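You operate a simulated robot arm through the tools that you are given. There is no shell and no other tool.

The job below is to be done with a simulated robot arm. You get a single attempt, and the scene is never put back.

Task
Lid on the sugar bowl, jam and honey on the brown tray, then slide the tray onto the red runner. Set down upright: jam jar, honey jar.

It is judged by the outcome, as a careful person would: the job done as asked, and still so three seconds after it is handed in. It fails if anything else is knocked over, pushed out of place, dropped, spilled or broken. Lids that push on must go on centred and level and be pressed home; caps that screw on are set level and turned clockwise until they are tight.

Robot
A 7-joint arm with a two-finger parallel gripper, fixed in place. Base frame: the origin is at the foot of the arm, x ahead of it, y to its left, z up; the work surface is at about z = 0. Lengths are in cm, angles in degrees, forces in N, time in s.
With the tool pointing down near the work surface it reaches from about 22 to 58 cm from the base axis. Its first joint turns from -66.0 to 66.0 degrees. Payload 2.5 kg.
Tool frame: the origin (TCP) lies between the finger pads and is the grasp point; the fingertips stand 2.3 cm ahead of it; z points along the fingers, y is the line along which they close. Largest opening 9.4 cm; finger width 3.8, thickness 1; the body of the gripper, 5.4 by 9.6 cm, starts 3.9 cm behind the TCP.
Orientation is told as [roll, pitch, yaw] about the base's x, y, z axes, in that order, counted from this pose: with the fingers straight down and closing along the base's y, the tool's x points along the base's -x, its y along +y and its z along -z.

Tools
- The arm moves only by the tool arm_command. Its argument "plan" is a list of rows, each an object (a shift or turn left out is 0, a gripper value left out holds the last) with "xyz": the shift along the tool's x, y, z in mm, a list of three; "delta_rot": the turn, a rotation vector about the tool's x, y, z in degrees, a list of three; "grip": the closure in counts, from 0 (fully open) to 255 (shut). In form: [{"xyz": [x, y, z], "delta_rot": [rx, ry, rz], "grip": grip}, ...]. A call has 1 to 20 rows; each row is the pose to reach, as a shift and turn from the pose commanded when the call began, along the tool's axes at that moment. Rows are played at 5 a second. More than 5 cm and 8.6 degrees between two rows, or a gripper value outside its range, and nothing of the call is played. A pose out of reach is approached as far as the arm can. The call stops where the force on the tool passes 70 N (or 10 N more than at its start, if that is more) or the arm is blocked; 0.2 s more then pass. Each finger travels about 10.8 cm/s and halts on what it meets, pressing with about 39 N; the grip force reading is that of the motor and also rises with nothing between the fingers. The clock runs only during rows and for 0.2 s after the last one: add rows that repeat a pose to give the fingers time. The reply holds the time, the measured pose of the TCP, the force on the tool along the base axes, the opening and the grip force, in the units named above and with some noise, with the torque about the TCP (base axes, N m) and any sound that the robot's microphone picked up.
- Cameras (640 x 400 px; columns grow to the right, rows downward): "scene" is fixed at [10.96, -40.35, 53.88]; the picture's right is [0.89, -0.45, 0.00], its down [-0.27, -0.53, -0.80] and it looks along [0.36, 0.71, -0.60] (base axes); focal length 281 px, centre (320, 200). "wrist" rides on the gripper at [8.7, 1.6, -7.4] in the tool frame; the picture's right is [-0.18, 0.98, 0.00], its down [-0.58, -0.11, -0.81] and it looks along [-0.79, -0.15, 0.59] (tool axes); focal length 243 px, centre (320, 200). There is no depth. A picture from a camera that has moved, and an enlarged one, comes with that camera's place and axes in the base frame and with its lens.
- camera(camera): a new picture of that camera. The clock stands still meanwhile.
- inspect(camera, box): a new picture of the part [left, top, right, bottom] of that camera's present view, enlarged. The clock stands still meanwhile.
- job_done(): hands the job in; it is judged then, once.

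Places have to be worked out from the pictures, the camera data and where the tool is seen. Open the gripper and draw the arm clear of the work before you hand the job in, unless the task says otherwise.

The tools are called after "Call:" by a JSON object that holds its "api" and its "payload". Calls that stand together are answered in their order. arm_command: Moves the arm, as the interface text tells. Its arguments: {"type":"object","properties":{"plan":{"type":"array"}},"required":["plan"]} The other tools are called the same way: camera (camera) takes a picture; inspect (camera, box) takes an enlarged picture of a part of a camera's view; job_done () hands the job in.

At the start:

```text
t: 0.0
ee_pos: [30.44, -9.2, 29.91]
ee_rot: [0.1, 0.0, 0.0]
contact_force: [0.4, 0.0, 0.0]
moment: [0.02, 0.0, 0.0]
grip_width: 9.39
grip_force: 0.1
```

scene: 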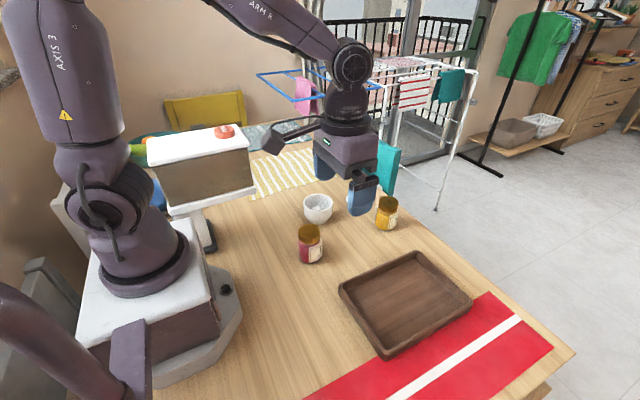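
wrist: 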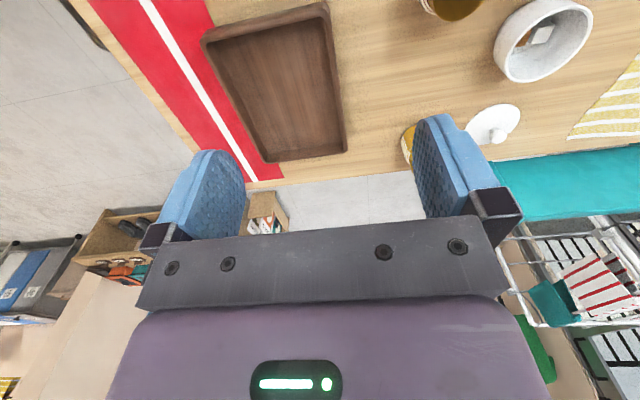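

I begin by looking closer at the bowl, jars, lid and tray to work out where things are.

Call:
{"api": "inspect", "payload": {"camera": "scene", "box": [240, 160, 440, 285]}}

Call:
{"api": "inspect", "payload": {"camera": "scene", "box": [300, 230, 580, 400]}}

Call:
{"api": "inspect", "payload": {"camera": "wrist", "box": [380, 0, 640, 170]}}

Call:
{"api": "inspect", "payload": {"camera": "wrist", "box": [80, 0, 380, 190]}}

```text
3.20 times, centred on (340, 222) of scene
camera zoom: at [10.96, -40.35, 53.88], right [0.89, -0.45, 0.0], down [-0.27, -0.53, -0.8], along [0.36, 0.71, -0.6], focal length 899 px, centre (256, 128)
```

zoom: 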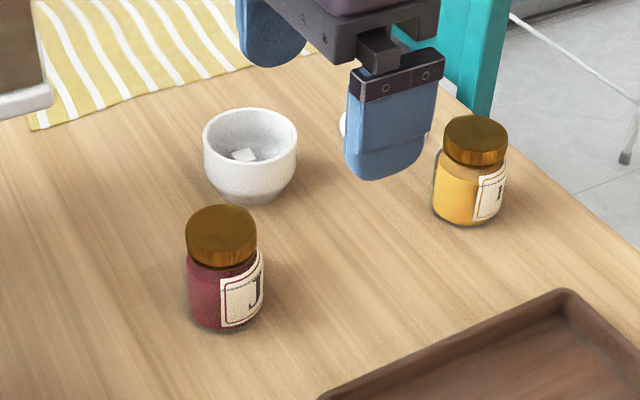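

```text
2.29 times, centred on (440, 315) of scene
camera zoom: at [10.96, -40.35, 53.88], right [0.89, -0.45, 0.0], down [-0.27, -0.53, -0.8], along [0.36, 0.71, -0.6], focal length 642 px, centre (46, -63)
```

zoom: 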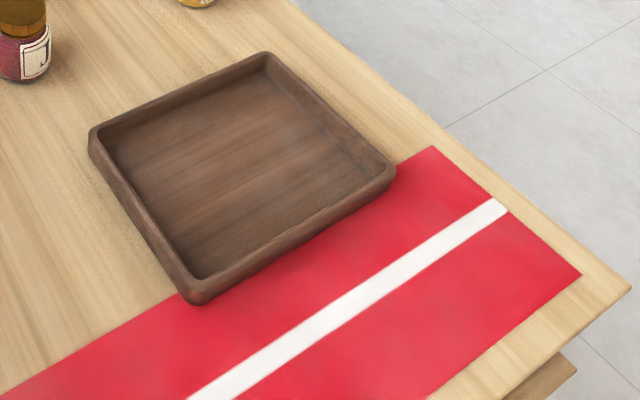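

```text
2.35 times, centred on (510, 85) of wrist
camera zoom: at [22.0, -7.57, 37.33], right [0.18, 0.98, 0.0], down [0.58, -0.11, 0.81], along [0.79, -0.15, -0.59], focal length 571 px, centre (-127, 471)
```

zoom: 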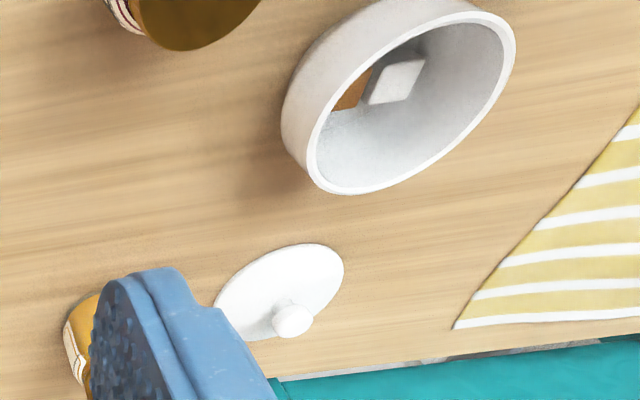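

```text
2.11 times, centred on (230, 95) of wrist
camera zoom: at [22.0, -7.57, 37.33], right [0.18, 0.98, 0.0], down [0.58, -0.11, 0.81], along [0.79, -0.15, -0.59], focal length 511 px, centre (510, 421)
```

zoom: 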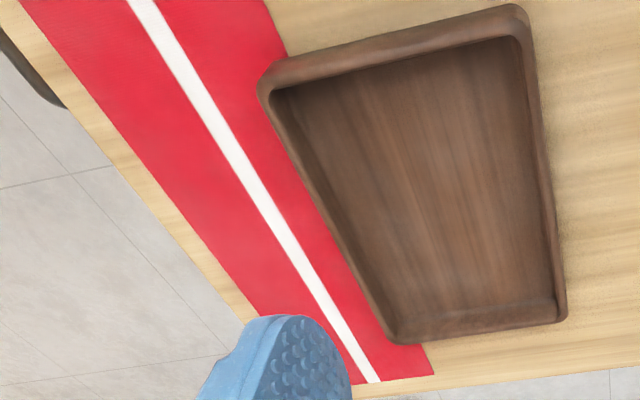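

Estimated positions: lid about (54, 18), bowl about (39, 16.5), jam about (30.7, 4), honey about (55, 5). The tray spans x 31.5 to 53.7 and y -25 to -8.7, and the runner spans y -37 to -24. I move the wrist camera up over the lid at a safe height for a closer look.

Call:
{"api": "arm_command", "payload": {"plan": [{"xyz": [-17.6, 23.2, 10]}, {"xyz": [-35, 46.4, 20]}, {"xyz": [-52.7, 69.6, 30]}, {"xyz": [-70, 92.8, 40]}, {"xyz": [-88, 116, 50]}, {"xyz": [-105.4, 139, 60]}, {"xyz": [-123, 162, 70]}, {"xyz": [-140, 185.6, 80]}, {"xyz": [-158, 209, 90]}, {"xyz": [-175.6, 232, 99]}, {"xyz": [-175.6, 232, 99]}]}}

Call:
{"api": "camera", "payload": {"camera": "wrist"}}

Call:
{"api": "camera", "payload": {"camera": "scene"}}

```text
t: 2.4
ee_pos: [48.21, 13.94, 20.04]
ee_rot: [0.0, 0.0, 0.0]
contact_force: [-0.4, 0.4, -0.5]
moment: [-0.01, -0.01, 0.02]
grip_width: 9.41
grip_force: 0.0
```

```text
taken
camera wrist: at [39.65, 15.7, 27.33], right [0.18, 0.98, 0.0], down [0.58, -0.11, 0.81], along [0.79, -0.15, -0.59], focal length 243 px, centre (320, 200)
```

wrist: 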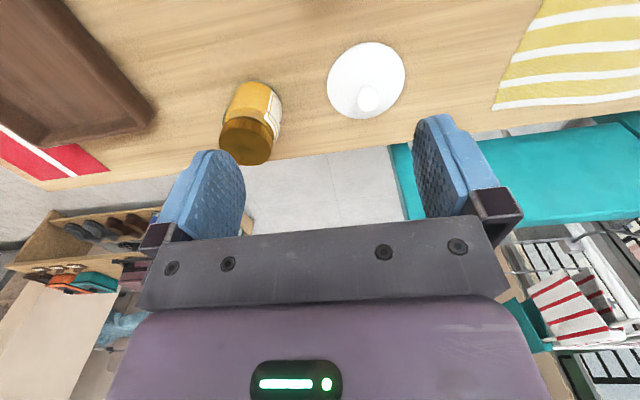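

```text
taken
```

scene: 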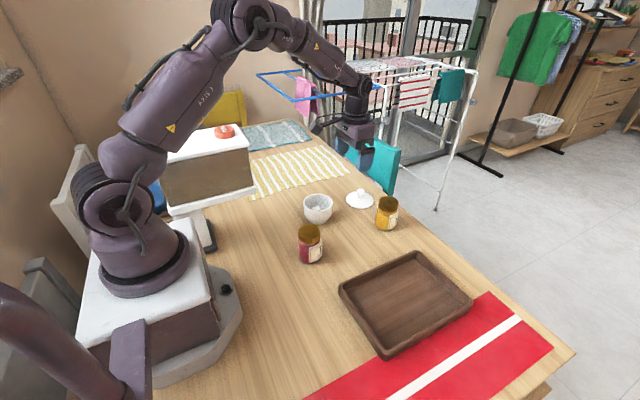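

The lid and honey are now clearly visible. I zoom in on both from each camera to pin down the lid centre, knob size and honey position.

Call:
{"api": "inspect", "payload": {"camera": "wrist", "box": [300, 20, 430, 130]}}

Call:
{"api": "inspect", "payload": {"camera": "wrist", "box": [200, 60, 310, 180]}}

Call:
{"api": "inspect", "payload": {"camera": "scene", "box": [290, 170, 410, 245]}}

Call:
{"api": "inspect", "payload": {"camera": "scene", "box": [280, 180, 350, 270]}}

```text
3.64 times, centred on (365, 75) of wrist
camera zoom: at [39.65, 15.7, 27.33], right [0.18, 0.98, 0.0], down [0.58, -0.11, 0.81], along [0.79, -0.15, -0.59], focal length 882 px, centre (156, 654)
```

zoom: 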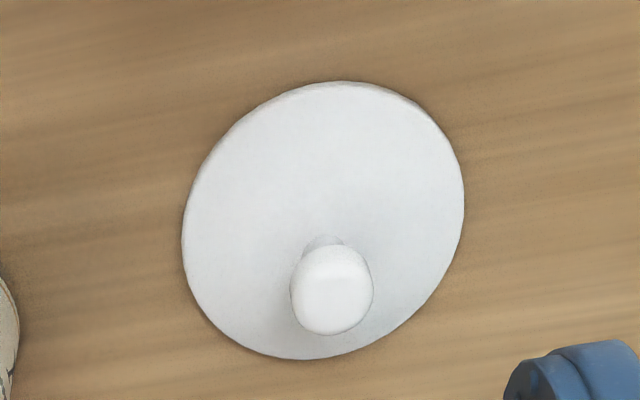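

```text
3.33 times, centred on (255, 120) of wrist
camera zoom: at [39.65, 15.7, 27.33], right [0.18, 0.98, 0.0], down [0.58, -0.11, 0.81], along [0.79, -0.15, -0.59], focal length 809 px, centre (537, 467)
```

zoom: 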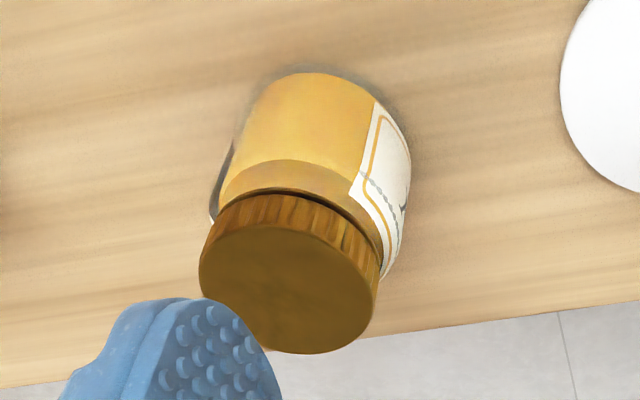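

```text
5.33 times, centred on (350, 208) of scene
camera zoom: at [10.96, -40.35, 53.88], right [0.89, -0.45, 0.0], down [-0.27, -0.53, -0.8], along [0.36, 0.71, -0.6], focal length 1499 px, centre (160, 160)
```

zoom: 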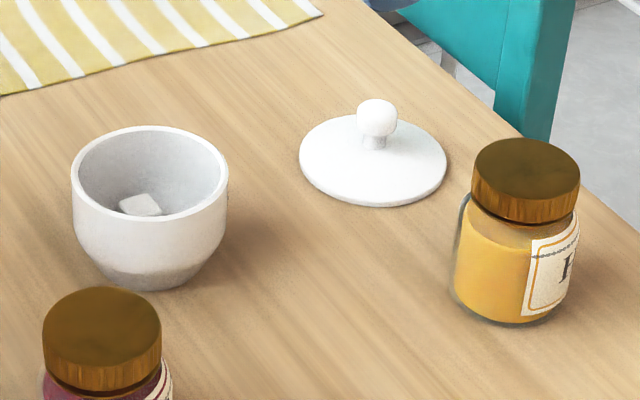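

```text
4.44 times, centred on (315, 225) of scene
camera zoom: at [10.96, -40.35, 53.88], right [0.89, -0.45, 0.0], down [-0.27, -0.53, -0.8], along [0.36, 0.71, -0.6], focal length 1249 px, centre (342, 89)
```

zoom: 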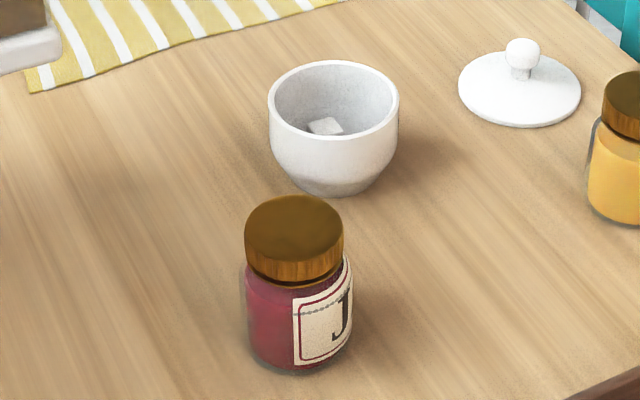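

From these views the lid disc is about 8.8 cm across with a 2.4 cm ball knob, centred near (54.4, 18.0). I move over it at TCP height 10 cm, so the fingertips stay well above the knob, and check the alignment.

Call:
{"api": "arm_command", "payload": {"plan": [{"xyz": [-12, 8, 20]}, {"xyz": [-24, 16, 40]}, {"xyz": [-37, 24, 60]}, {"xyz": [-50, 33, 80]}, {"xyz": [-63, 41, 100]}, {"xyz": [-63, 41, 100]}]}}

Call:
{"api": "camera", "payload": {"camera": "wrist"}}

Call:
{"api": "inspect", "payload": {"camera": "scene", "box": [310, 130, 430, 245]}}

```text
t: 3.8
ee_pos: [54.49, 18.15, 9.87]
ee_rot: [0.0, -0.1, 0.0]
contact_force: [-0.3, -0.6, -1.0]
moment: [0.0, 0.01, 0.01]
grip_width: 9.42
grip_force: 0.1
```

```text
taken
camera wrist: at [45.91, 19.83, 17.3], right [0.18, 0.98, 0.0], down [0.58, -0.11, 0.81], along [0.79, -0.15, -0.59], focal length 243 px, centre (320, 200)
```

wrist: 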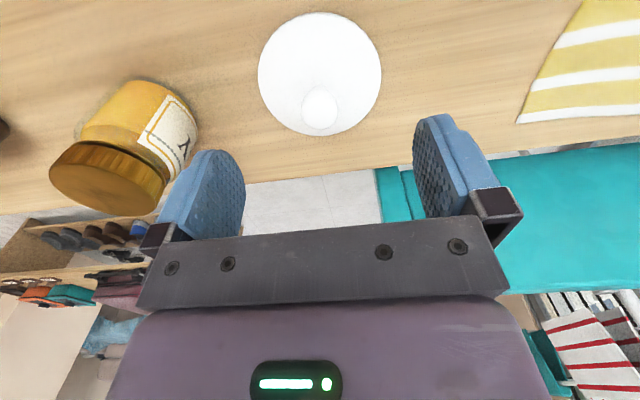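

```text
3.48 times, centred on (370, 188) of scene
camera zoom: at [10.96, -40.35, 53.88], right [0.89, -0.45, 0.0], down [-0.27, -0.53, -0.8], along [0.36, 0.71, -0.6], focal length 977 px, centre (146, 244)
```

zoom: 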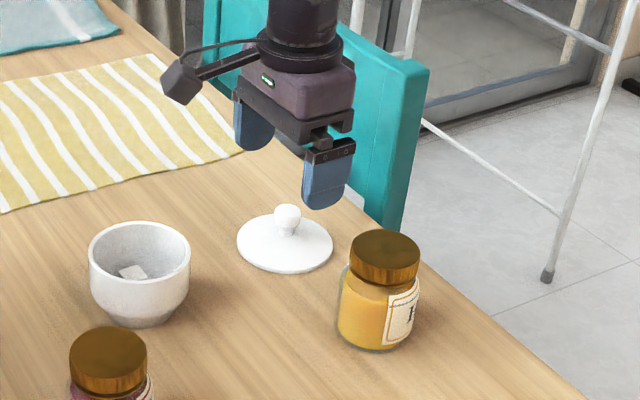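

The knob sits on the tool axis column (u≈320) and about 0.35 cm further out in x, with its centre at about z = 3.4. I shift out slightly, descend to TCP z about 3.6 with the gripper open, and look before closing.

Call:
{"api": "arm_command", "payload": {"plan": [{"xyz": [-3.5, 0, 15]}, {"xyz": [-3.5, 0, 30]}, {"xyz": [-3.5, 0, 45]}, {"xyz": [-3.5, 0, 55]}, {"xyz": [-3.5, 0, 62]}, {"xyz": [-3.5, 0, 62]}]}}

Call:
{"api": "camera", "payload": {"camera": "wrist"}}

Call:
{"api": "inspect", "payload": {"camera": "scene", "box": [310, 150, 410, 230]}}

```text
t: 5.2
ee_pos: [54.79, 18.15, 3.96]
ee_rot: [0.0, -0.1, 0.0]
contact_force: [-0.4, 0.2, 0.2]
moment: [-0.03, -0.01, -0.01]
grip_width: 9.37
grip_force: 0.0
```

```text
taken
camera wrist: at [46.17, 19.86, 11.26], right [0.18, 0.98, 0.0], down [0.58, -0.11, 0.81], along [0.79, -0.15, -0.59], focal length 243 px, centre (320, 200)
```

wrist: 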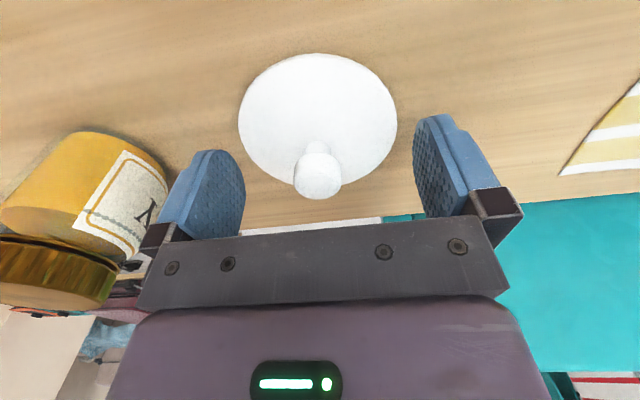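

```text
5.00 times, centred on (360, 190) of scene
camera zoom: at [10.96, -40.35, 53.88], right [0.89, -0.45, 0.0], down [-0.27, -0.53, -0.8], along [0.36, 0.71, -0.6], focal length 1405 px, centre (120, 250)
```

zoom: 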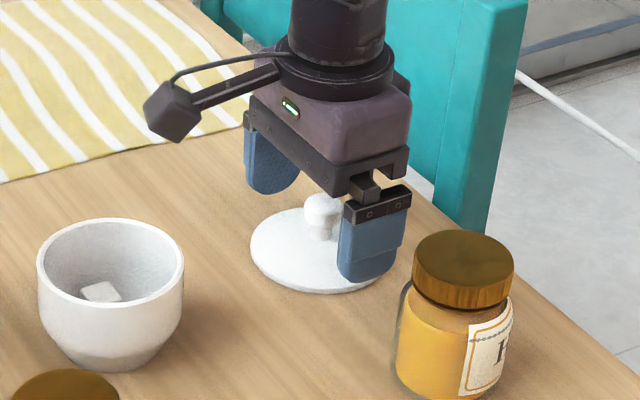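

The knob is centred between the fingers and just below the TCP. I lower 3 mm more and close on it, holding a few rows for the fingers to settle.

Call:
{"api": "arm_command", "payload": {"plan": [{"xyz": [0, 0, 3], "grip": 0}, {"xyz": [0, 0, 3], "grip": 120}, {"xyz": [0, 0, 3], "grip": 180}, {"xyz": [0, 0, 3], "grip": 255}, {"xyz": [0, 0, 3], "grip": 255}, {"xyz": [0, 0, 3], "grip": 255}]}}

Call:
{"api": "camera", "payload": {"camera": "wrist"}}

Call:
{"api": "inspect", "payload": {"camera": "scene", "box": [310, 150, 410, 230]}}

```text
t: 6.6
ee_pos: [54.68, 18.16, 3.59]
ee_rot: [0.0, -0.1, 0.0]
contact_force: [1.2, -0.4, 0.2]
moment: [0.01, -0.04, 0.03]
grip_width: 2.08
grip_force: 38.8
```

```text
taken
camera wrist: at [46.18, 19.83, 10.97], right [0.18, 0.98, 0.0], down [0.58, -0.11, 0.81], along [0.79, -0.15, -0.59], focal length 243 px, centre (320, 200)
```

wrist: 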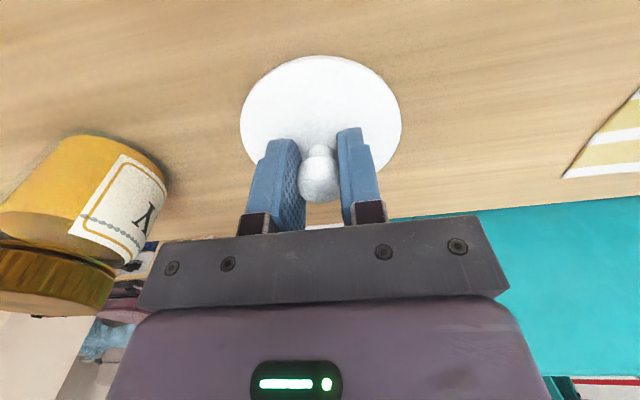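

```text
5.00 times, centred on (360, 190) of scene
camera zoom: at [10.96, -40.35, 53.88], right [0.89, -0.45, 0.0], down [-0.27, -0.53, -0.8], along [0.36, 0.71, -0.6], focal length 1405 px, centre (120, 250)
```

zoom: 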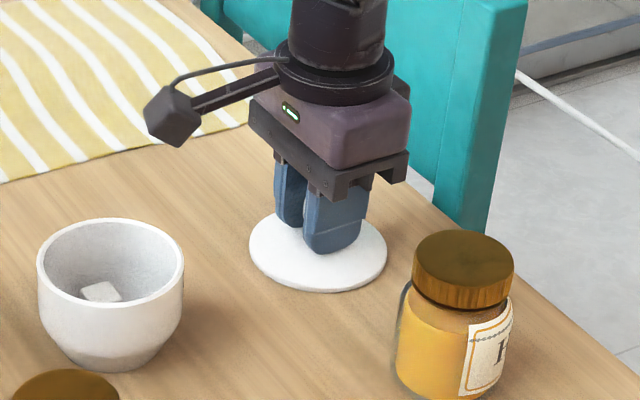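

The knob is gripped at 2.1 cm width. I lift straight up 10 cm and check that the lid hangs level.

Call:
{"api": "arm_command", "payload": {"plan": [{"xyz": [0, 0, -10]}, {"xyz": [0, 0, -25]}, {"xyz": [0, 0, -45]}, {"xyz": [0, 0, -65]}, {"xyz": [0, 0, -85]}, {"xyz": [0, 0, -100]}, {"xyz": [0, 0, -100]}]}}

Call:
{"api": "camera", "payload": {"camera": "wrist"}}

Call:
{"api": "inspect", "payload": {"camera": "scene", "box": [290, 100, 430, 230]}}

```text
t: 8.2
ee_pos: [54.72, 17.95, 13.71]
ee_rot: [0.0, 0.0, 0.0]
contact_force: [0.0, -1.1, -0.7]
moment: [-0.04, 0.02, -0.05]
grip_width: 0.0
grip_force: 39.2
```

```text
taken
camera wrist: at [46.14, 19.65, 20.97], right [0.18, 0.98, 0.0], down [0.58, -0.11, 0.81], along [0.79, -0.15, -0.59], focal length 243 px, centre (320, 200)
```

wrist: 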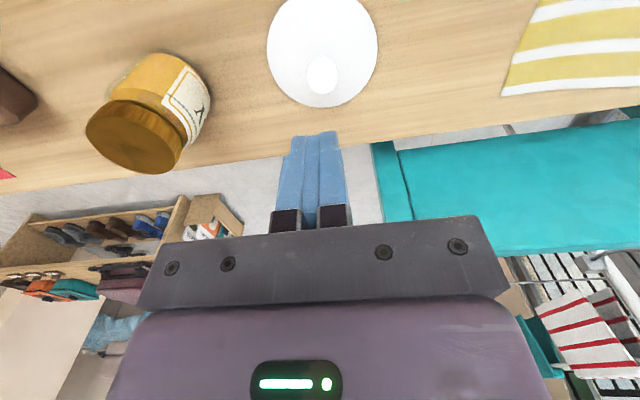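

```text
3.08 times, centred on (360, 165) of scene
camera zoom: at [10.96, -40.35, 53.88], right [0.89, -0.45, 0.0], down [-0.27, -0.53, -0.8], along [0.36, 0.71, -0.6], focal length 865 px, centre (197, 308)
```

zoom: 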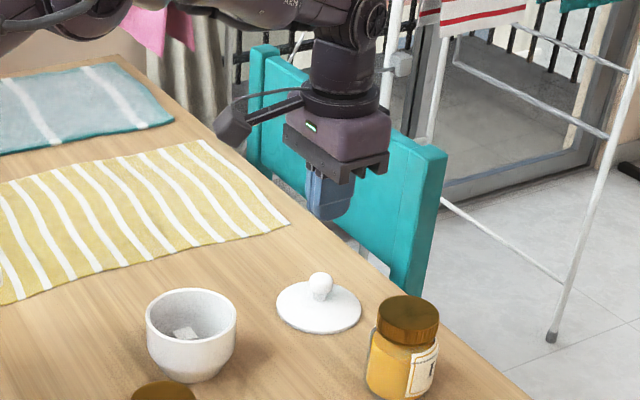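

The lid stayed on the table: the opening now reads 0.0, so the knob slipped out of the fingers. I look closely at the knob's shape and whether the lid moved.

Call:
{"api": "inspect", "payload": {"camera": "wrist", "box": [260, 0, 390, 115]}}

Call:
{"api": "inspect", "payload": {"camera": "scene", "box": [335, 175, 385, 220]}}

```text
3.48 times, centred on (325, 58) of wrist
camera zoom: at [46.14, 19.65, 20.97], right [0.18, 0.98, 0.0], down [0.58, -0.11, 0.81], along [0.79, -0.15, -0.59], focal length 844 px, centre (303, 696)
```

zoom: 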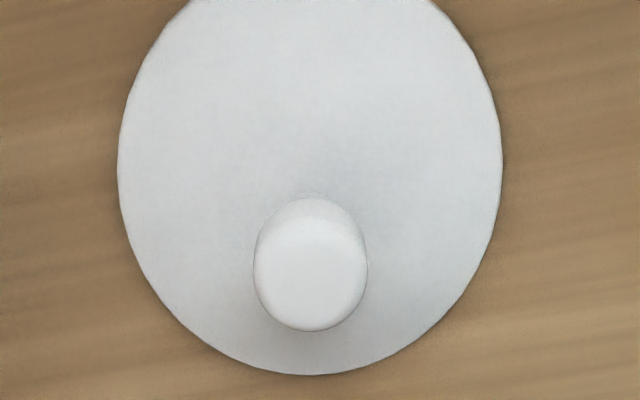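

```text
8.89 times, centred on (360, 198) of scene
camera zoom: at [10.96, -40.35, 53.88], right [0.89, -0.45, 0.0], down [-0.27, -0.53, -0.8], along [0.36, 0.71, -0.6], focal length 2498 px, centre (-36, 222)
```

zoom: 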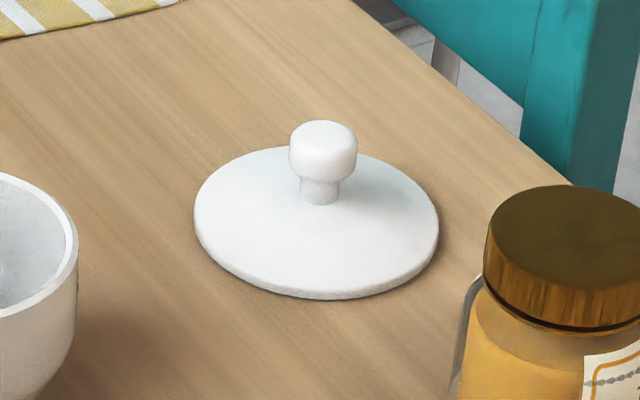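

The lid is undisturbed. The zoom shows a domed lid with a short rounded cylindrical knob head, about 2.4 cm wide, centred near z 3.4. I open, go back down at TCP z about 3.9 so the tips clear the dome, and close again.

Call:
{"api": "arm_command", "payload": {"plan": [{"xyz": [-1, 0, 0], "grip": 0}, {"xyz": [-1, 0, 0], "grip": 0}, {"xyz": [-1, 0, 20], "grip": 0}, {"xyz": [-1, 0, 40], "grip": 0}, {"xyz": [-1, 0, 60], "grip": 0}, {"xyz": [-1, 0, 78], "grip": 0}, {"xyz": [-1, 0, 90], "grip": 0}, {"xyz": [-1, 0, 97], "grip": 0}, {"xyz": [-1, 0, 97], "grip": 0}]}}

Call:
{"api": "inspect", "payload": {"camera": "wrist", "box": [230, 40, 410, 220]}}

Call:
{"api": "inspect", "payload": {"camera": "scene", "box": [330, 155, 390, 215]}}

```text
t: 10.2
ee_pos: [54.92, 18.09, 3.77]
ee_rot: [0.1, -0.2, -0.1]
contact_force: [-0.2, 0.2, -0.9]
moment: [0.01, 0.02, 0.02]
grip_width: 9.41
grip_force: 0.0
```

```text
2.22 times, centred on (320, 130) of wrist
camera zoom: at [46.35, 19.78, 11.2], right [0.18, 0.98, 0.0], down [0.58, -0.11, 0.81], along [0.79, -0.15, -0.59], focal length 539 px, centre (320, 356)
```

zoom: 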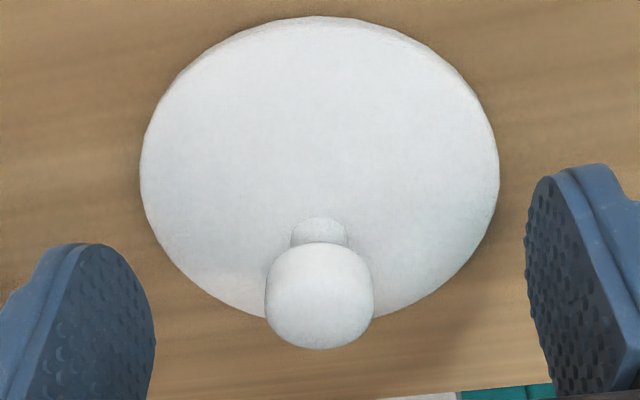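

```text
6.67 times, centred on (360, 185) of scene
camera zoom: at [10.96, -40.35, 53.88], right [0.89, -0.45, 0.0], down [-0.27, -0.53, -0.8], along [0.36, 0.71, -0.6], focal length 1873 px, centre (53, 300)
```

zoom: 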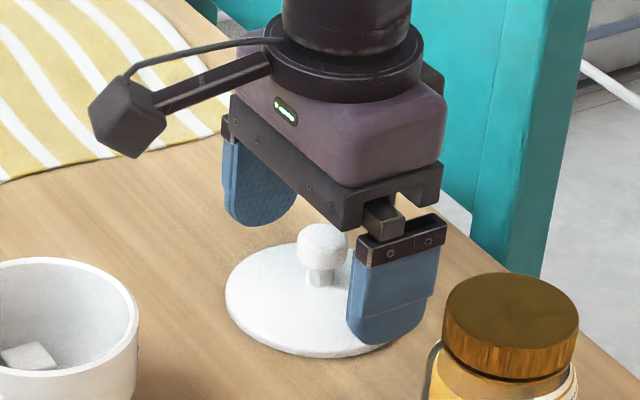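

The knob is centred between the pads. I close and hold longer, then lift only 5 mm slowly to test the hold.

Call:
{"api": "arm_command", "payload": {"plan": [{"xyz": [0, 0, 0], "grip": 150}, {"xyz": [0, 0, 0], "grip": 180}, {"xyz": [0, 0, 0], "grip": 200}, {"xyz": [0, 0, 0], "grip": 255}, {"xyz": [0, 0, 0], "grip": 255}, {"xyz": [0, 0, 0], "grip": 255}, {"xyz": [0, 0, 0], "grip": 255}, {"xyz": [0, 0, 0], "grip": 255}]}}

Call:
{"api": "inspect", "payload": {"camera": "wrist", "box": [230, 40, 410, 220]}}

Call:
{"api": "inspect", "payload": {"camera": "scene", "box": [330, 155, 390, 215]}}

```text
t: 12.0
ee_pos: [54.85, 18.2, 3.84]
ee_rot: [-0.1, 0.0, 0.0]
contact_force: [-0.4, -0.4, 0.5]
moment: [0.01, 0.01, -0.03]
grip_width: 2.05
grip_force: 38.8
```

```text
2.22 times, centred on (320, 130) of wrist
camera zoom: at [46.34, 19.79, 11.22], right [0.18, 0.98, 0.0], down [0.58, -0.11, 0.81], along [0.79, -0.15, -0.59], focal length 539 px, centre (320, 356)
```

zoom: 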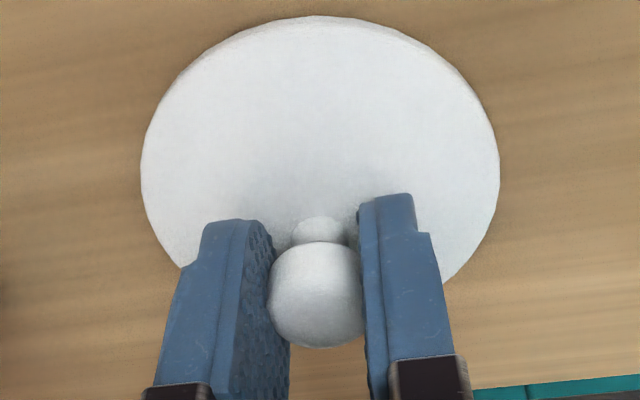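

```text
6.67 times, centred on (360, 185) of scene
camera zoom: at [10.96, -40.35, 53.88], right [0.89, -0.45, 0.0], down [-0.27, -0.53, -0.8], along [0.36, 0.71, -0.6], focal length 1873 px, centre (53, 300)
```

zoom: 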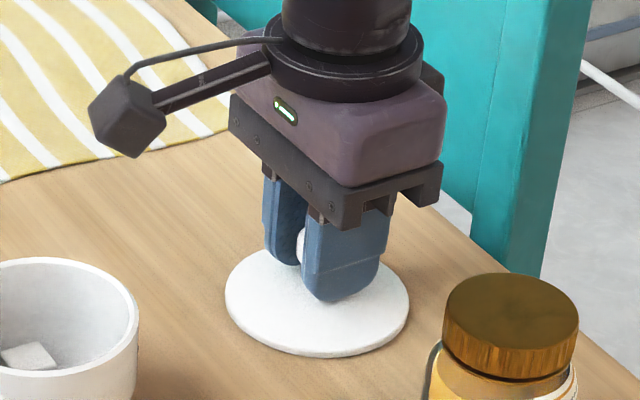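

It grips at 2.05 cm again. I raise 4 mm in 1 mm steps to see whether it holds.

Call:
{"api": "arm_command", "payload": {"plan": [{"xyz": [0, 0, -1]}, {"xyz": [0, 0, -2]}, {"xyz": [0, 0, -3]}, {"xyz": [0, 0, -4]}, {"xyz": [0, 0, -4]}]}}

Call:
{"api": "inspect", "payload": {"camera": "wrist", "box": [230, 40, 410, 220]}}

Call:
{"api": "inspect", "payload": {"camera": "scene", "box": [330, 155, 390, 215]}}

```text
t: 13.2
ee_pos: [54.93, 17.98, 4.32]
ee_rot: [0.0, 0.1, -0.1]
contact_force: [-0.7, 0.2, -0.6]
moment: [0.0, 0.01, 0.01]
grip_width: 2.07
grip_force: 39.2
```

```text
2.22 times, centred on (320, 130) of wrist
camera zoom: at [46.34, 19.72, 11.64], right [0.18, 0.98, 0.0], down [0.58, -0.11, 0.81], along [0.79, -0.15, -0.59], focal length 539 px, centre (320, 356)
```

zoom: 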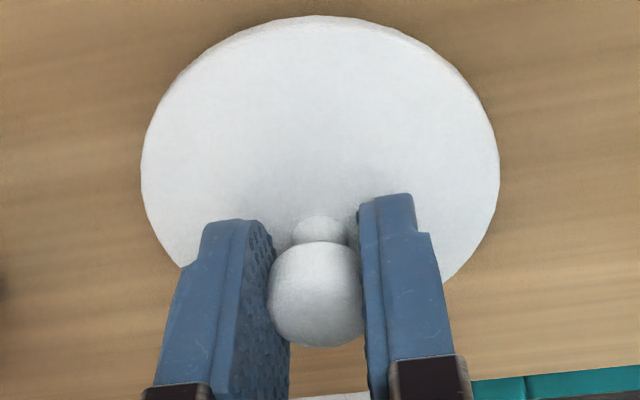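

```text
6.67 times, centred on (360, 185) of scene
camera zoom: at [10.96, -40.35, 53.88], right [0.89, -0.45, 0.0], down [-0.27, -0.53, -0.8], along [0.36, 0.71, -0.6], focal length 1873 px, centre (53, 300)
```

zoom: 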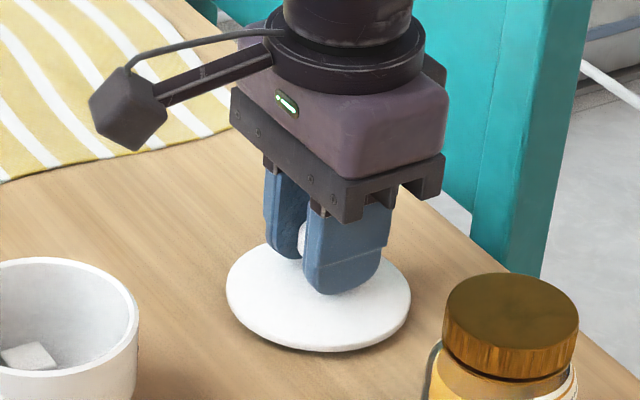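

The lid is now off the table and seated the same way in the fingers. I keep lifting slowly by another 12 mm and check for slip.

Call:
{"api": "arm_command", "payload": {"plan": [{"xyz": [0, 0, -1.5]}, {"xyz": [0, 0, -3]}, {"xyz": [0, 0, -4.5]}, {"xyz": [0, 0, -6]}, {"xyz": [0, 0, -8]}, {"xyz": [0, 0, -10]}, {"xyz": [0, 0, -12]}, {"xyz": [0, 0, -12]}, {"xyz": [0, 0, -12]}]}}

Call:
{"api": "inspect", "payload": {"camera": "wrist", "box": [230, 40, 410, 220]}}

Call:
{"api": "inspect", "payload": {"camera": "scene", "box": [330, 155, 390, 215]}}

```text
t: 15.2
ee_pos: [54.95, 17.93, 5.57]
ee_rot: [0.0, -0.1, 0.0]
contact_force: [0.0, 0.0, -0.8]
moment: [0.02, -0.04, 0.01]
grip_width: 2.03
grip_force: 38.8
```

```text
2.22 times, centred on (320, 130) of wrist
camera zoom: at [46.36, 19.69, 12.89], right [0.18, 0.98, 0.0], down [0.58, -0.11, 0.81], along [0.79, -0.15, -0.59], focal length 539 px, centre (320, 356)
```

zoom: 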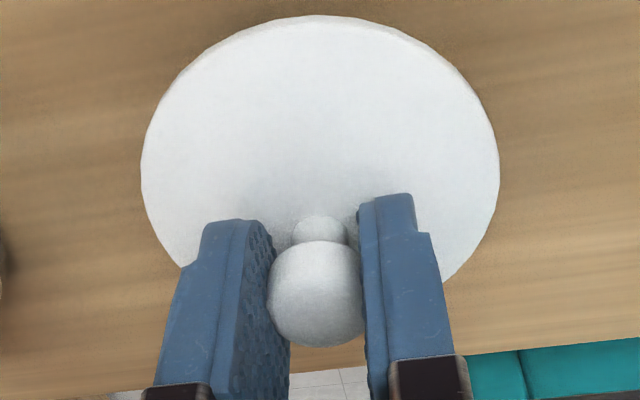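

```text
6.67 times, centred on (360, 185) of scene
camera zoom: at [10.96, -40.35, 53.88], right [0.89, -0.45, 0.0], down [-0.27, -0.53, -0.8], along [0.36, 0.71, -0.6], focal length 1873 px, centre (53, 300)
```

zoom: 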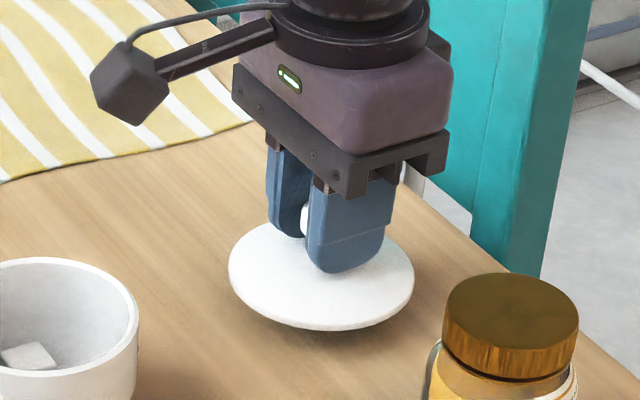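

No slip; the lid sits identically in the fingers. I lift slowly to z about 14, then move back and right so the wrist camera can see the bowl beside the held lid.

Call:
{"api": "arm_command", "payload": {"plan": [{"xyz": [0, 0, -5]}, {"xyz": [0, 0, -13]}, {"xyz": [0, 0, -22]}, {"xyz": [0, 0, -32]}, {"xyz": [0, 0, -42]}, {"xyz": [0, 0, -52]}, {"xyz": [0, 0, -62]}, {"xyz": [0, 0, -72]}, {"xyz": [0, 0, -80]}, {"xyz": [8, -5, -84]}, {"xyz": [20, -12, -85]}, {"xyz": [35, -21, -85]}, {"xyz": [52, -31, -85]}, {"xyz": [70, -42, -85]}, {"xyz": [88, -53, -85]}, {"xyz": [106, -64, -85]}, {"xyz": [122, -73, -85]}, {"xyz": [135, -81, -85]}, {"xyz": [145, -87, -85]}, {"xyz": [150, -90, -85]}]}}

Call:
{"api": "camera", "payload": {"camera": "wrist"}}

Call:
{"api": "camera", "payload": {"camera": "scene"}}

```text
t: 19.4
ee_pos: [39.93, 9.08, 14.0]
ee_rot: [0.0, 0.0, 0.1]
contact_force: [-0.2, 0.5, -0.8]
moment: [-0.02, -0.01, 0.0]
grip_width: 2.06
grip_force: 39.4
```

```text
taken
camera wrist: at [31.3, 10.64, 21.31], right [0.18, 0.98, 0.0], down [0.58, -0.11, 0.81], along [0.79, -0.15, -0.59], focal length 243 px, centre (320, 200)
```

wrist: 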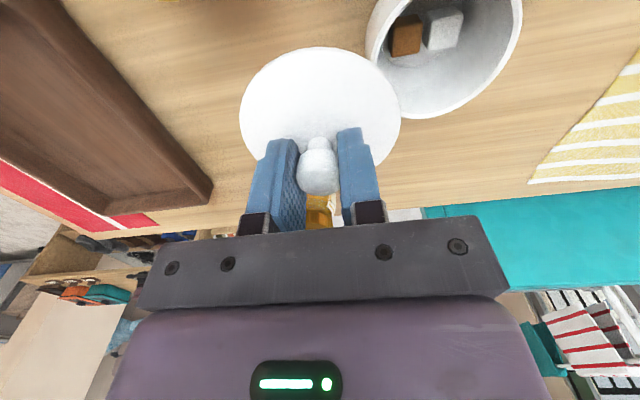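

```text
taken
```

scene: 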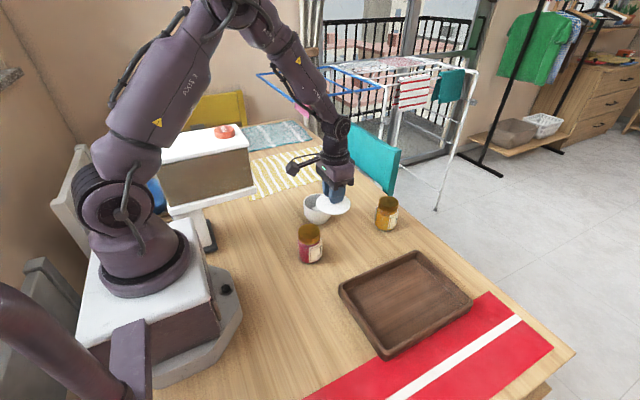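

The lid is still firm. I back up and raise a bit to get the whole bowl rim in the wrist view.

Call:
{"api": "arm_command", "payload": {"plan": [{"xyz": [5, -1, -5]}, {"xyz": [15, -2, -10]}, {"xyz": [28, -4, -17]}, {"xyz": [42, -5, -24]}, {"xyz": [56, -7, -30]}, {"xyz": [70, -8, -35]}, {"xyz": [82, -9, -38]}, {"xyz": [90, -10, -40]}, {"xyz": [90, -10, -40]}]}}

Call:
{"api": "camera", "payload": {"camera": "wrist"}}

Call:
{"api": "inspect", "payload": {"camera": "wrist", "box": [340, 80, 480, 210]}}

Call:
{"api": "inspect", "payload": {"camera": "scene", "box": [290, 180, 350, 235]}}

```text
t: 21.4
ee_pos: [30.81, 8.05, 18.06]
ee_rot: [0.0, -0.1, 0.1]
contact_force: [-0.7, -0.7, -0.8]
moment: [0.0, 0.0, 0.0]
grip_width: 2.07
grip_force: 38.5
```

```text
taken
camera wrist: at [22.27, 9.75, 25.34], right [0.18, 0.98, 0.0], down [0.58, -0.11, 0.81], along [0.79, -0.15, -0.59], focal length 243 px, centre (320, 200)
```

wrist: 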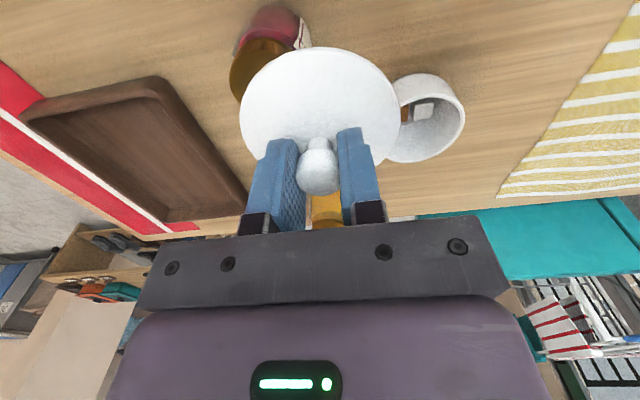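

```text
3.08 times, centred on (410, 145) of wrist
camera zoom: at [22.27, 9.75, 25.34], right [0.18, 0.98, 0.0], down [0.58, -0.11, 0.81], along [0.79, -0.15, -0.59], focal length 746 px, centre (43, 369)
```

zoom: 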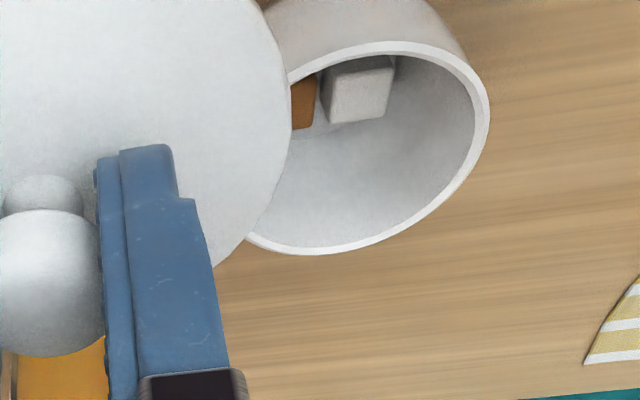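

```text
7.27 times, centred on (320, 208) of scene
camera zoom: at [10.96, -40.35, 53.88], right [0.89, -0.45, 0.0], down [-0.27, -0.53, -0.8], along [0.36, 0.71, -0.6], focal length 2044 px, centre (320, 146)
```

zoom: 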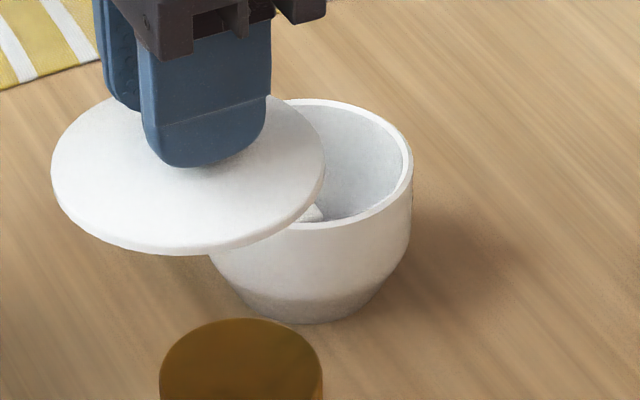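

The lid hides part of the bowl. I shift 6 cm to the right (−y) for an unobstructed view of the rim.

Call:
{"api": "arm_command", "payload": {"plan": [{"xyz": [0, -6, 0]}, {"xyz": [0, -16, 0]}, {"xyz": [0, -28, 0]}, {"xyz": [0, -40, 0]}, {"xyz": [0, -52, 0]}, {"xyz": [0, -60, 0]}, {"xyz": [0, -60, 0]}]}}

Call:
{"api": "inspect", "payload": {"camera": "wrist", "box": [400, 60, 540, 190]}}

Call:
{"api": "inspect", "payload": {"camera": "scene", "box": [290, 180, 350, 235]}}

Call:
{"api": "inspect", "payload": {"camera": "wrist", "box": [230, 30, 410, 210]}}

```text
t: 23.0
ee_pos: [30.84, 2.18, 17.98]
ee_rot: [0.1, -0.1, 0.0]
contact_force: [0.9, 0.1, -0.1]
moment: [-0.01, 0.02, 0.01]
grip_width: 2.08
grip_force: 39.3
```

```text
3.08 times, centred on (470, 125) of wrist
camera zoom: at [22.25, 3.71, 25.41], right [0.18, 0.98, 0.0], down [0.58, -0.11, 0.81], along [0.79, -0.15, -0.59], focal length 746 px, centre (-142, 431)
```

zoom: 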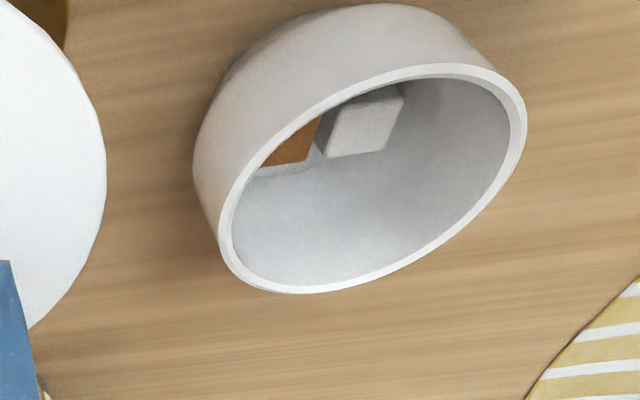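

```text
7.27 times, centred on (320, 208) of scene
camera zoom: at [10.96, -40.35, 53.88], right [0.89, -0.45, 0.0], down [-0.27, -0.53, -0.8], along [0.36, 0.71, -0.6], focal length 2044 px, centre (320, 146)
```

zoom: 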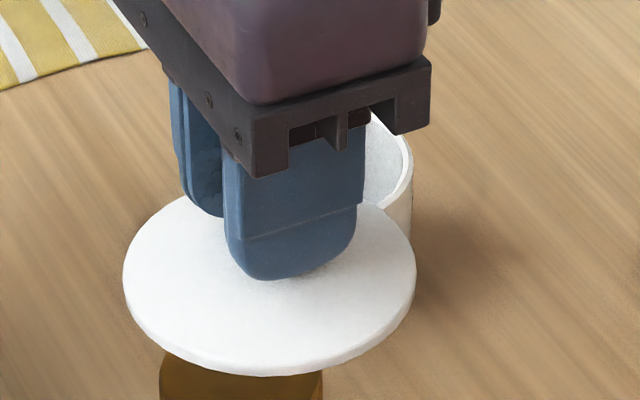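

```text
2.22 times, centred on (320, 120) of wrist
camera zoom: at [22.25, 3.71, 25.41], right [0.18, 0.98, 0.0], down [0.58, -0.11, 0.81], along [0.79, -0.15, -0.59], focal length 539 px, centre (320, 378)
```

zoom: 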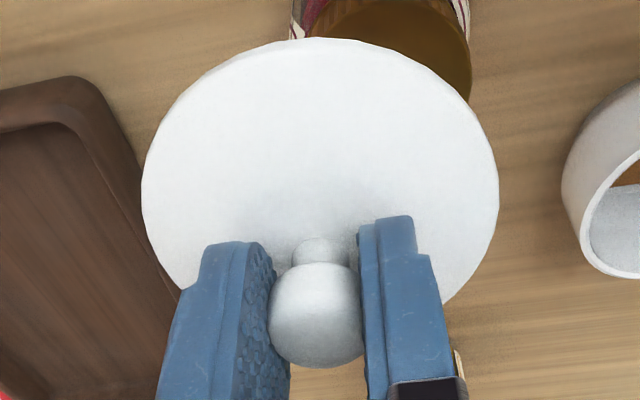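

Combining wrist and scene sightlines puts the bowl near (39.1, 16.5), with the rim at z 5.5–6 and 8.3 cm wide. I bring the lid over it with clearance (TCP z about 13) and then compare the lid and rim outlines directly.

Call:
{"api": "arm_command", "payload": {"plan": [{"xyz": [-3, 5, 2]}, {"xyz": [-9, 15, 5]}, {"xyz": [-17, 29, 10]}, {"xyz": [-26, 45, 16]}, {"xyz": [-35, 61, 21]}, {"xyz": [-44, 77, 27]}, {"xyz": [-53, 92, 32]}, {"xyz": [-61, 107, 37]}, {"xyz": [-69, 120, 42]}, {"xyz": [-76, 132, 46]}, {"xyz": [-81, 141, 49]}, {"xyz": [-83, 144, 50]}, {"xyz": [-83, 144, 50]}]}}

Call:
{"api": "camera", "payload": {"camera": "wrist"}}

Call:
{"api": "inspect", "payload": {"camera": "scene", "box": [285, 160, 355, 230]}}

```text
t: 25.8
ee_pos: [39.27, 16.39, 13.0]
ee_rot: [-0.1, 0.0, -0.1]
contact_force: [-0.3, -0.7, 0.8]
moment: [-0.01, -0.01, 0.01]
grip_width: 2.06
grip_force: 39.3
```

```text
taken
camera wrist: at [30.66, 18.13, 20.38], right [0.18, 0.98, 0.0], down [0.58, -0.11, 0.81], along [0.79, -0.15, -0.59], focal length 243 px, centre (320, 200)
```

wrist: 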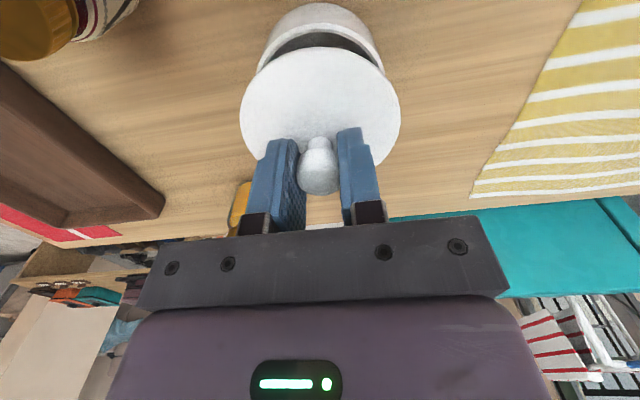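

```text
5.71 times, centred on (320, 195) of scene
camera zoom: at [10.96, -40.35, 53.88], right [0.89, -0.45, 0.0], down [-0.27, -0.53, -0.8], along [0.36, 0.71, -0.6], focal length 1606 px, centre (320, 229)
```

zoom: 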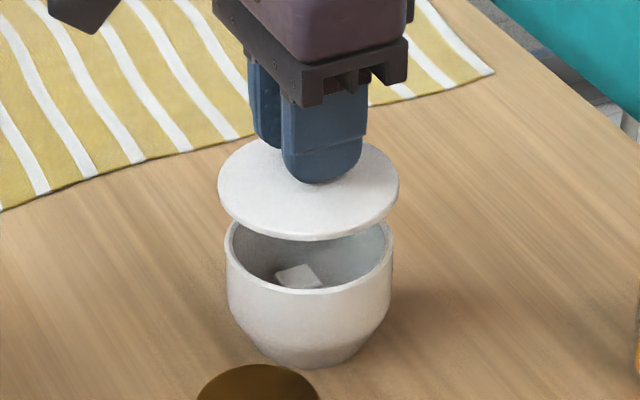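

In the scene view the lid and rim centres match sideways (308 vs 309 px in the zoom). I zoom in on the wrist view to check the other direction.

Call:
{"api": "inspect", "payload": {"camera": "wrist", "box": [230, 0, 410, 112]}}

Call:
{"api": "inspect", "payload": {"camera": "scene", "box": [300, 180, 340, 225]}}

```text
3.56 times, centred on (320, 56) of wrist
camera zoom: at [30.66, 18.13, 20.38], right [0.18, 0.98, 0.0], down [0.58, -0.11, 0.81], along [0.79, -0.15, -0.59], focal length 863 px, centre (320, 712)
```

zoom: 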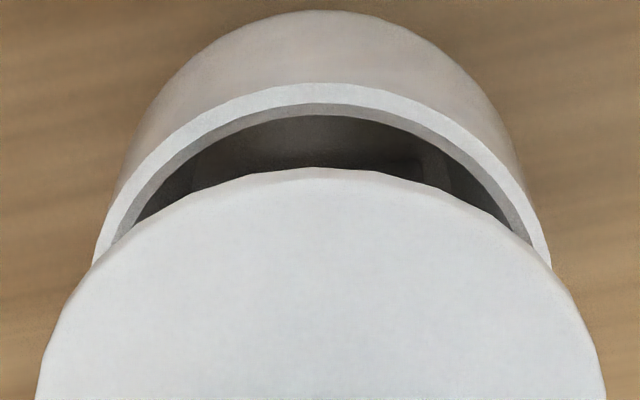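

```text
8.89 times, centred on (320, 202) of scene
camera zoom: at [10.96, -40.35, 53.88], right [0.89, -0.45, 0.0], down [-0.27, -0.53, -0.8], along [0.36, 0.71, -0.6], focal length 2498 px, centre (320, 178)
```

zoom: 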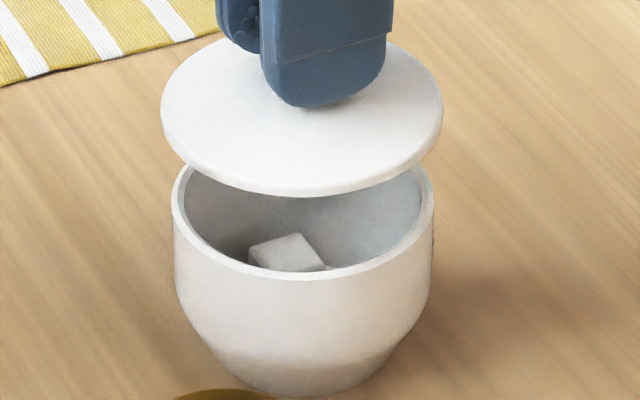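

Lid and rim are aligned to well under a millimetre in both sightlines, and the lid is level. I lower 25 mm to just above the rim and check again.

Call:
{"api": "arm_command", "payload": {"plan": [{"xyz": [0, 0, 3]}, {"xyz": [0, 0, 8]}, {"xyz": [0, 0, 13]}, {"xyz": [0, 0, 18]}, {"xyz": [0, 0, 22]}, {"xyz": [0, 0, 25]}, {"xyz": [0, 0, 25]}]}}

Call:
{"api": "inspect", "payload": {"camera": "wrist", "box": [230, 0, 410, 112]}}

Call:
{"api": "inspect", "payload": {"camera": "scene", "box": [300, 180, 340, 225]}}

```text
t: 27.4
ee_pos: [39.21, 16.29, 10.5]
ee_rot: [0.0, 0.1, 0.1]
contact_force: [-0.4, 0.9, -0.6]
moment: [0.01, 0.04, 0.0]
grip_width: 2.08
grip_force: 38.6
```

```text
3.56 times, centred on (320, 56) of wrist
camera zoom: at [30.65, 18.07, 17.86], right [0.18, 0.98, 0.0], down [0.58, -0.11, 0.81], along [0.79, -0.15, -0.59], focal length 863 px, centre (320, 712)
```

zoom: 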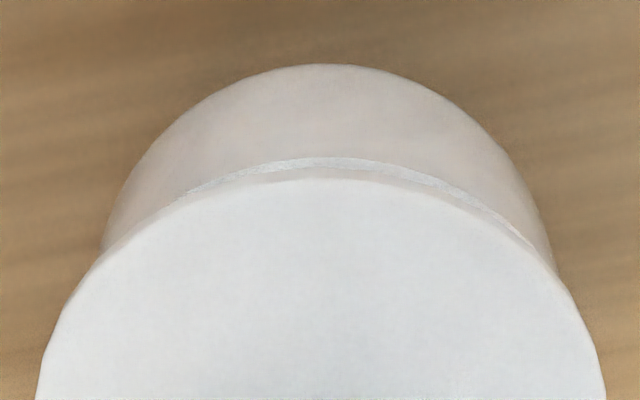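

```text
8.89 times, centred on (320, 202) of scene
camera zoom: at [10.96, -40.35, 53.88], right [0.89, -0.45, 0.0], down [-0.27, -0.53, -0.8], along [0.36, 0.71, -0.6], focal length 2498 px, centre (320, 178)
```

zoom: 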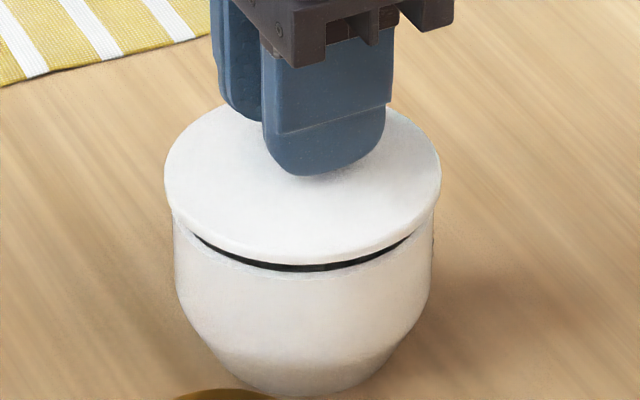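

The lid is about 0.9 mm off toward −y relative to the bowl, so I correct that and lower another 3 mm slowly.

Call:
{"api": "arm_command", "payload": {"plan": [{"xyz": [-0.5, 0.9, 0]}, {"xyz": [-0.5, 0.9, 1]}, {"xyz": [-0.5, 0.9, 2]}, {"xyz": [-0.5, 0.9, 3]}, {"xyz": [-0.5, 0.9, 3]}]}}

Call:
{"api": "inspect", "payload": {"camera": "wrist", "box": [230, 0, 410, 112]}}

Call:
{"api": "inspect", "payload": {"camera": "scene", "box": [300, 180, 340, 225]}}

```text
t: 28.6
ee_pos: [39.26, 16.44, 10.29]
ee_rot: [0.1, 0.0, -0.1]
contact_force: [-0.6, -0.8, -0.8]
moment: [0.03, -0.01, -0.01]
grip_width: 2.05
grip_force: 39.2
```

```text
3.56 times, centred on (320, 56) of wrist
camera zoom: at [30.67, 18.2, 17.57], right [0.18, 0.98, 0.0], down [0.58, -0.11, 0.81], along [0.79, -0.15, -0.59], focal length 863 px, centre (320, 712)
```

zoom: 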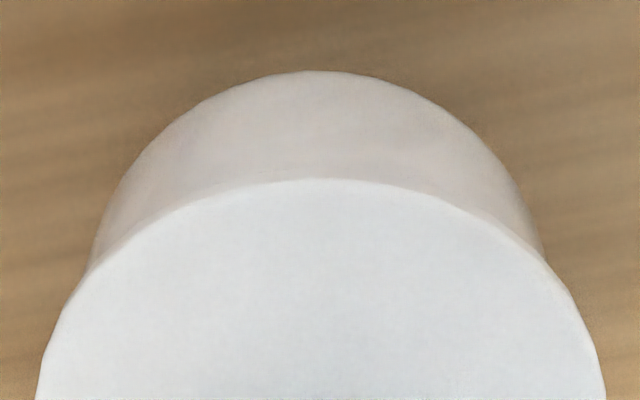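

```text
8.89 times, centred on (320, 202) of scene
camera zoom: at [10.96, -40.35, 53.88], right [0.89, -0.45, 0.0], down [-0.27, -0.53, -0.8], along [0.36, 0.71, -0.6], focal length 2498 px, centre (320, 178)
```

zoom: 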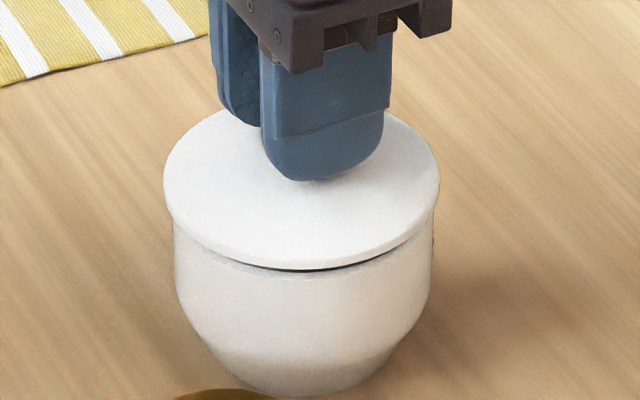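

Nearly touching; the lid is centred within about 0.6 mm. I nudge x by +0.5 mm and lower 1 mm at a time, watching force.

Call:
{"api": "arm_command", "payload": {"plan": [{"xyz": [-0.5, 0, 0]}, {"xyz": [-0.5, 0, 1]}, {"xyz": [-0.5, 0, 2]}, {"xyz": [-0.5, 0, 2]}]}}

Call:
{"api": "inspect", "payload": {"camera": "scene", "box": [300, 180, 340, 225]}}

```text
t: 29.6
ee_pos: [39.38, 16.59, 9.89]
ee_rot: [-0.1, 0.0, 0.0]
contact_force: [-0.6, 0.0, -0.9]
moment: [0.02, 0.02, -0.01]
grip_width: 2.05
grip_force: 38.9
```

```text
8.89 times, centred on (320, 202) of scene
camera zoom: at [10.96, -40.35, 53.88], right [0.89, -0.45, 0.0], down [-0.27, -0.53, -0.8], along [0.36, 0.71, -0.6], focal length 2498 px, centre (320, 178)
```

zoom: 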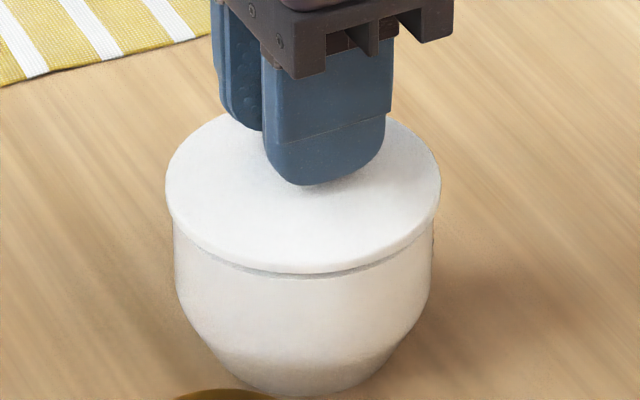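

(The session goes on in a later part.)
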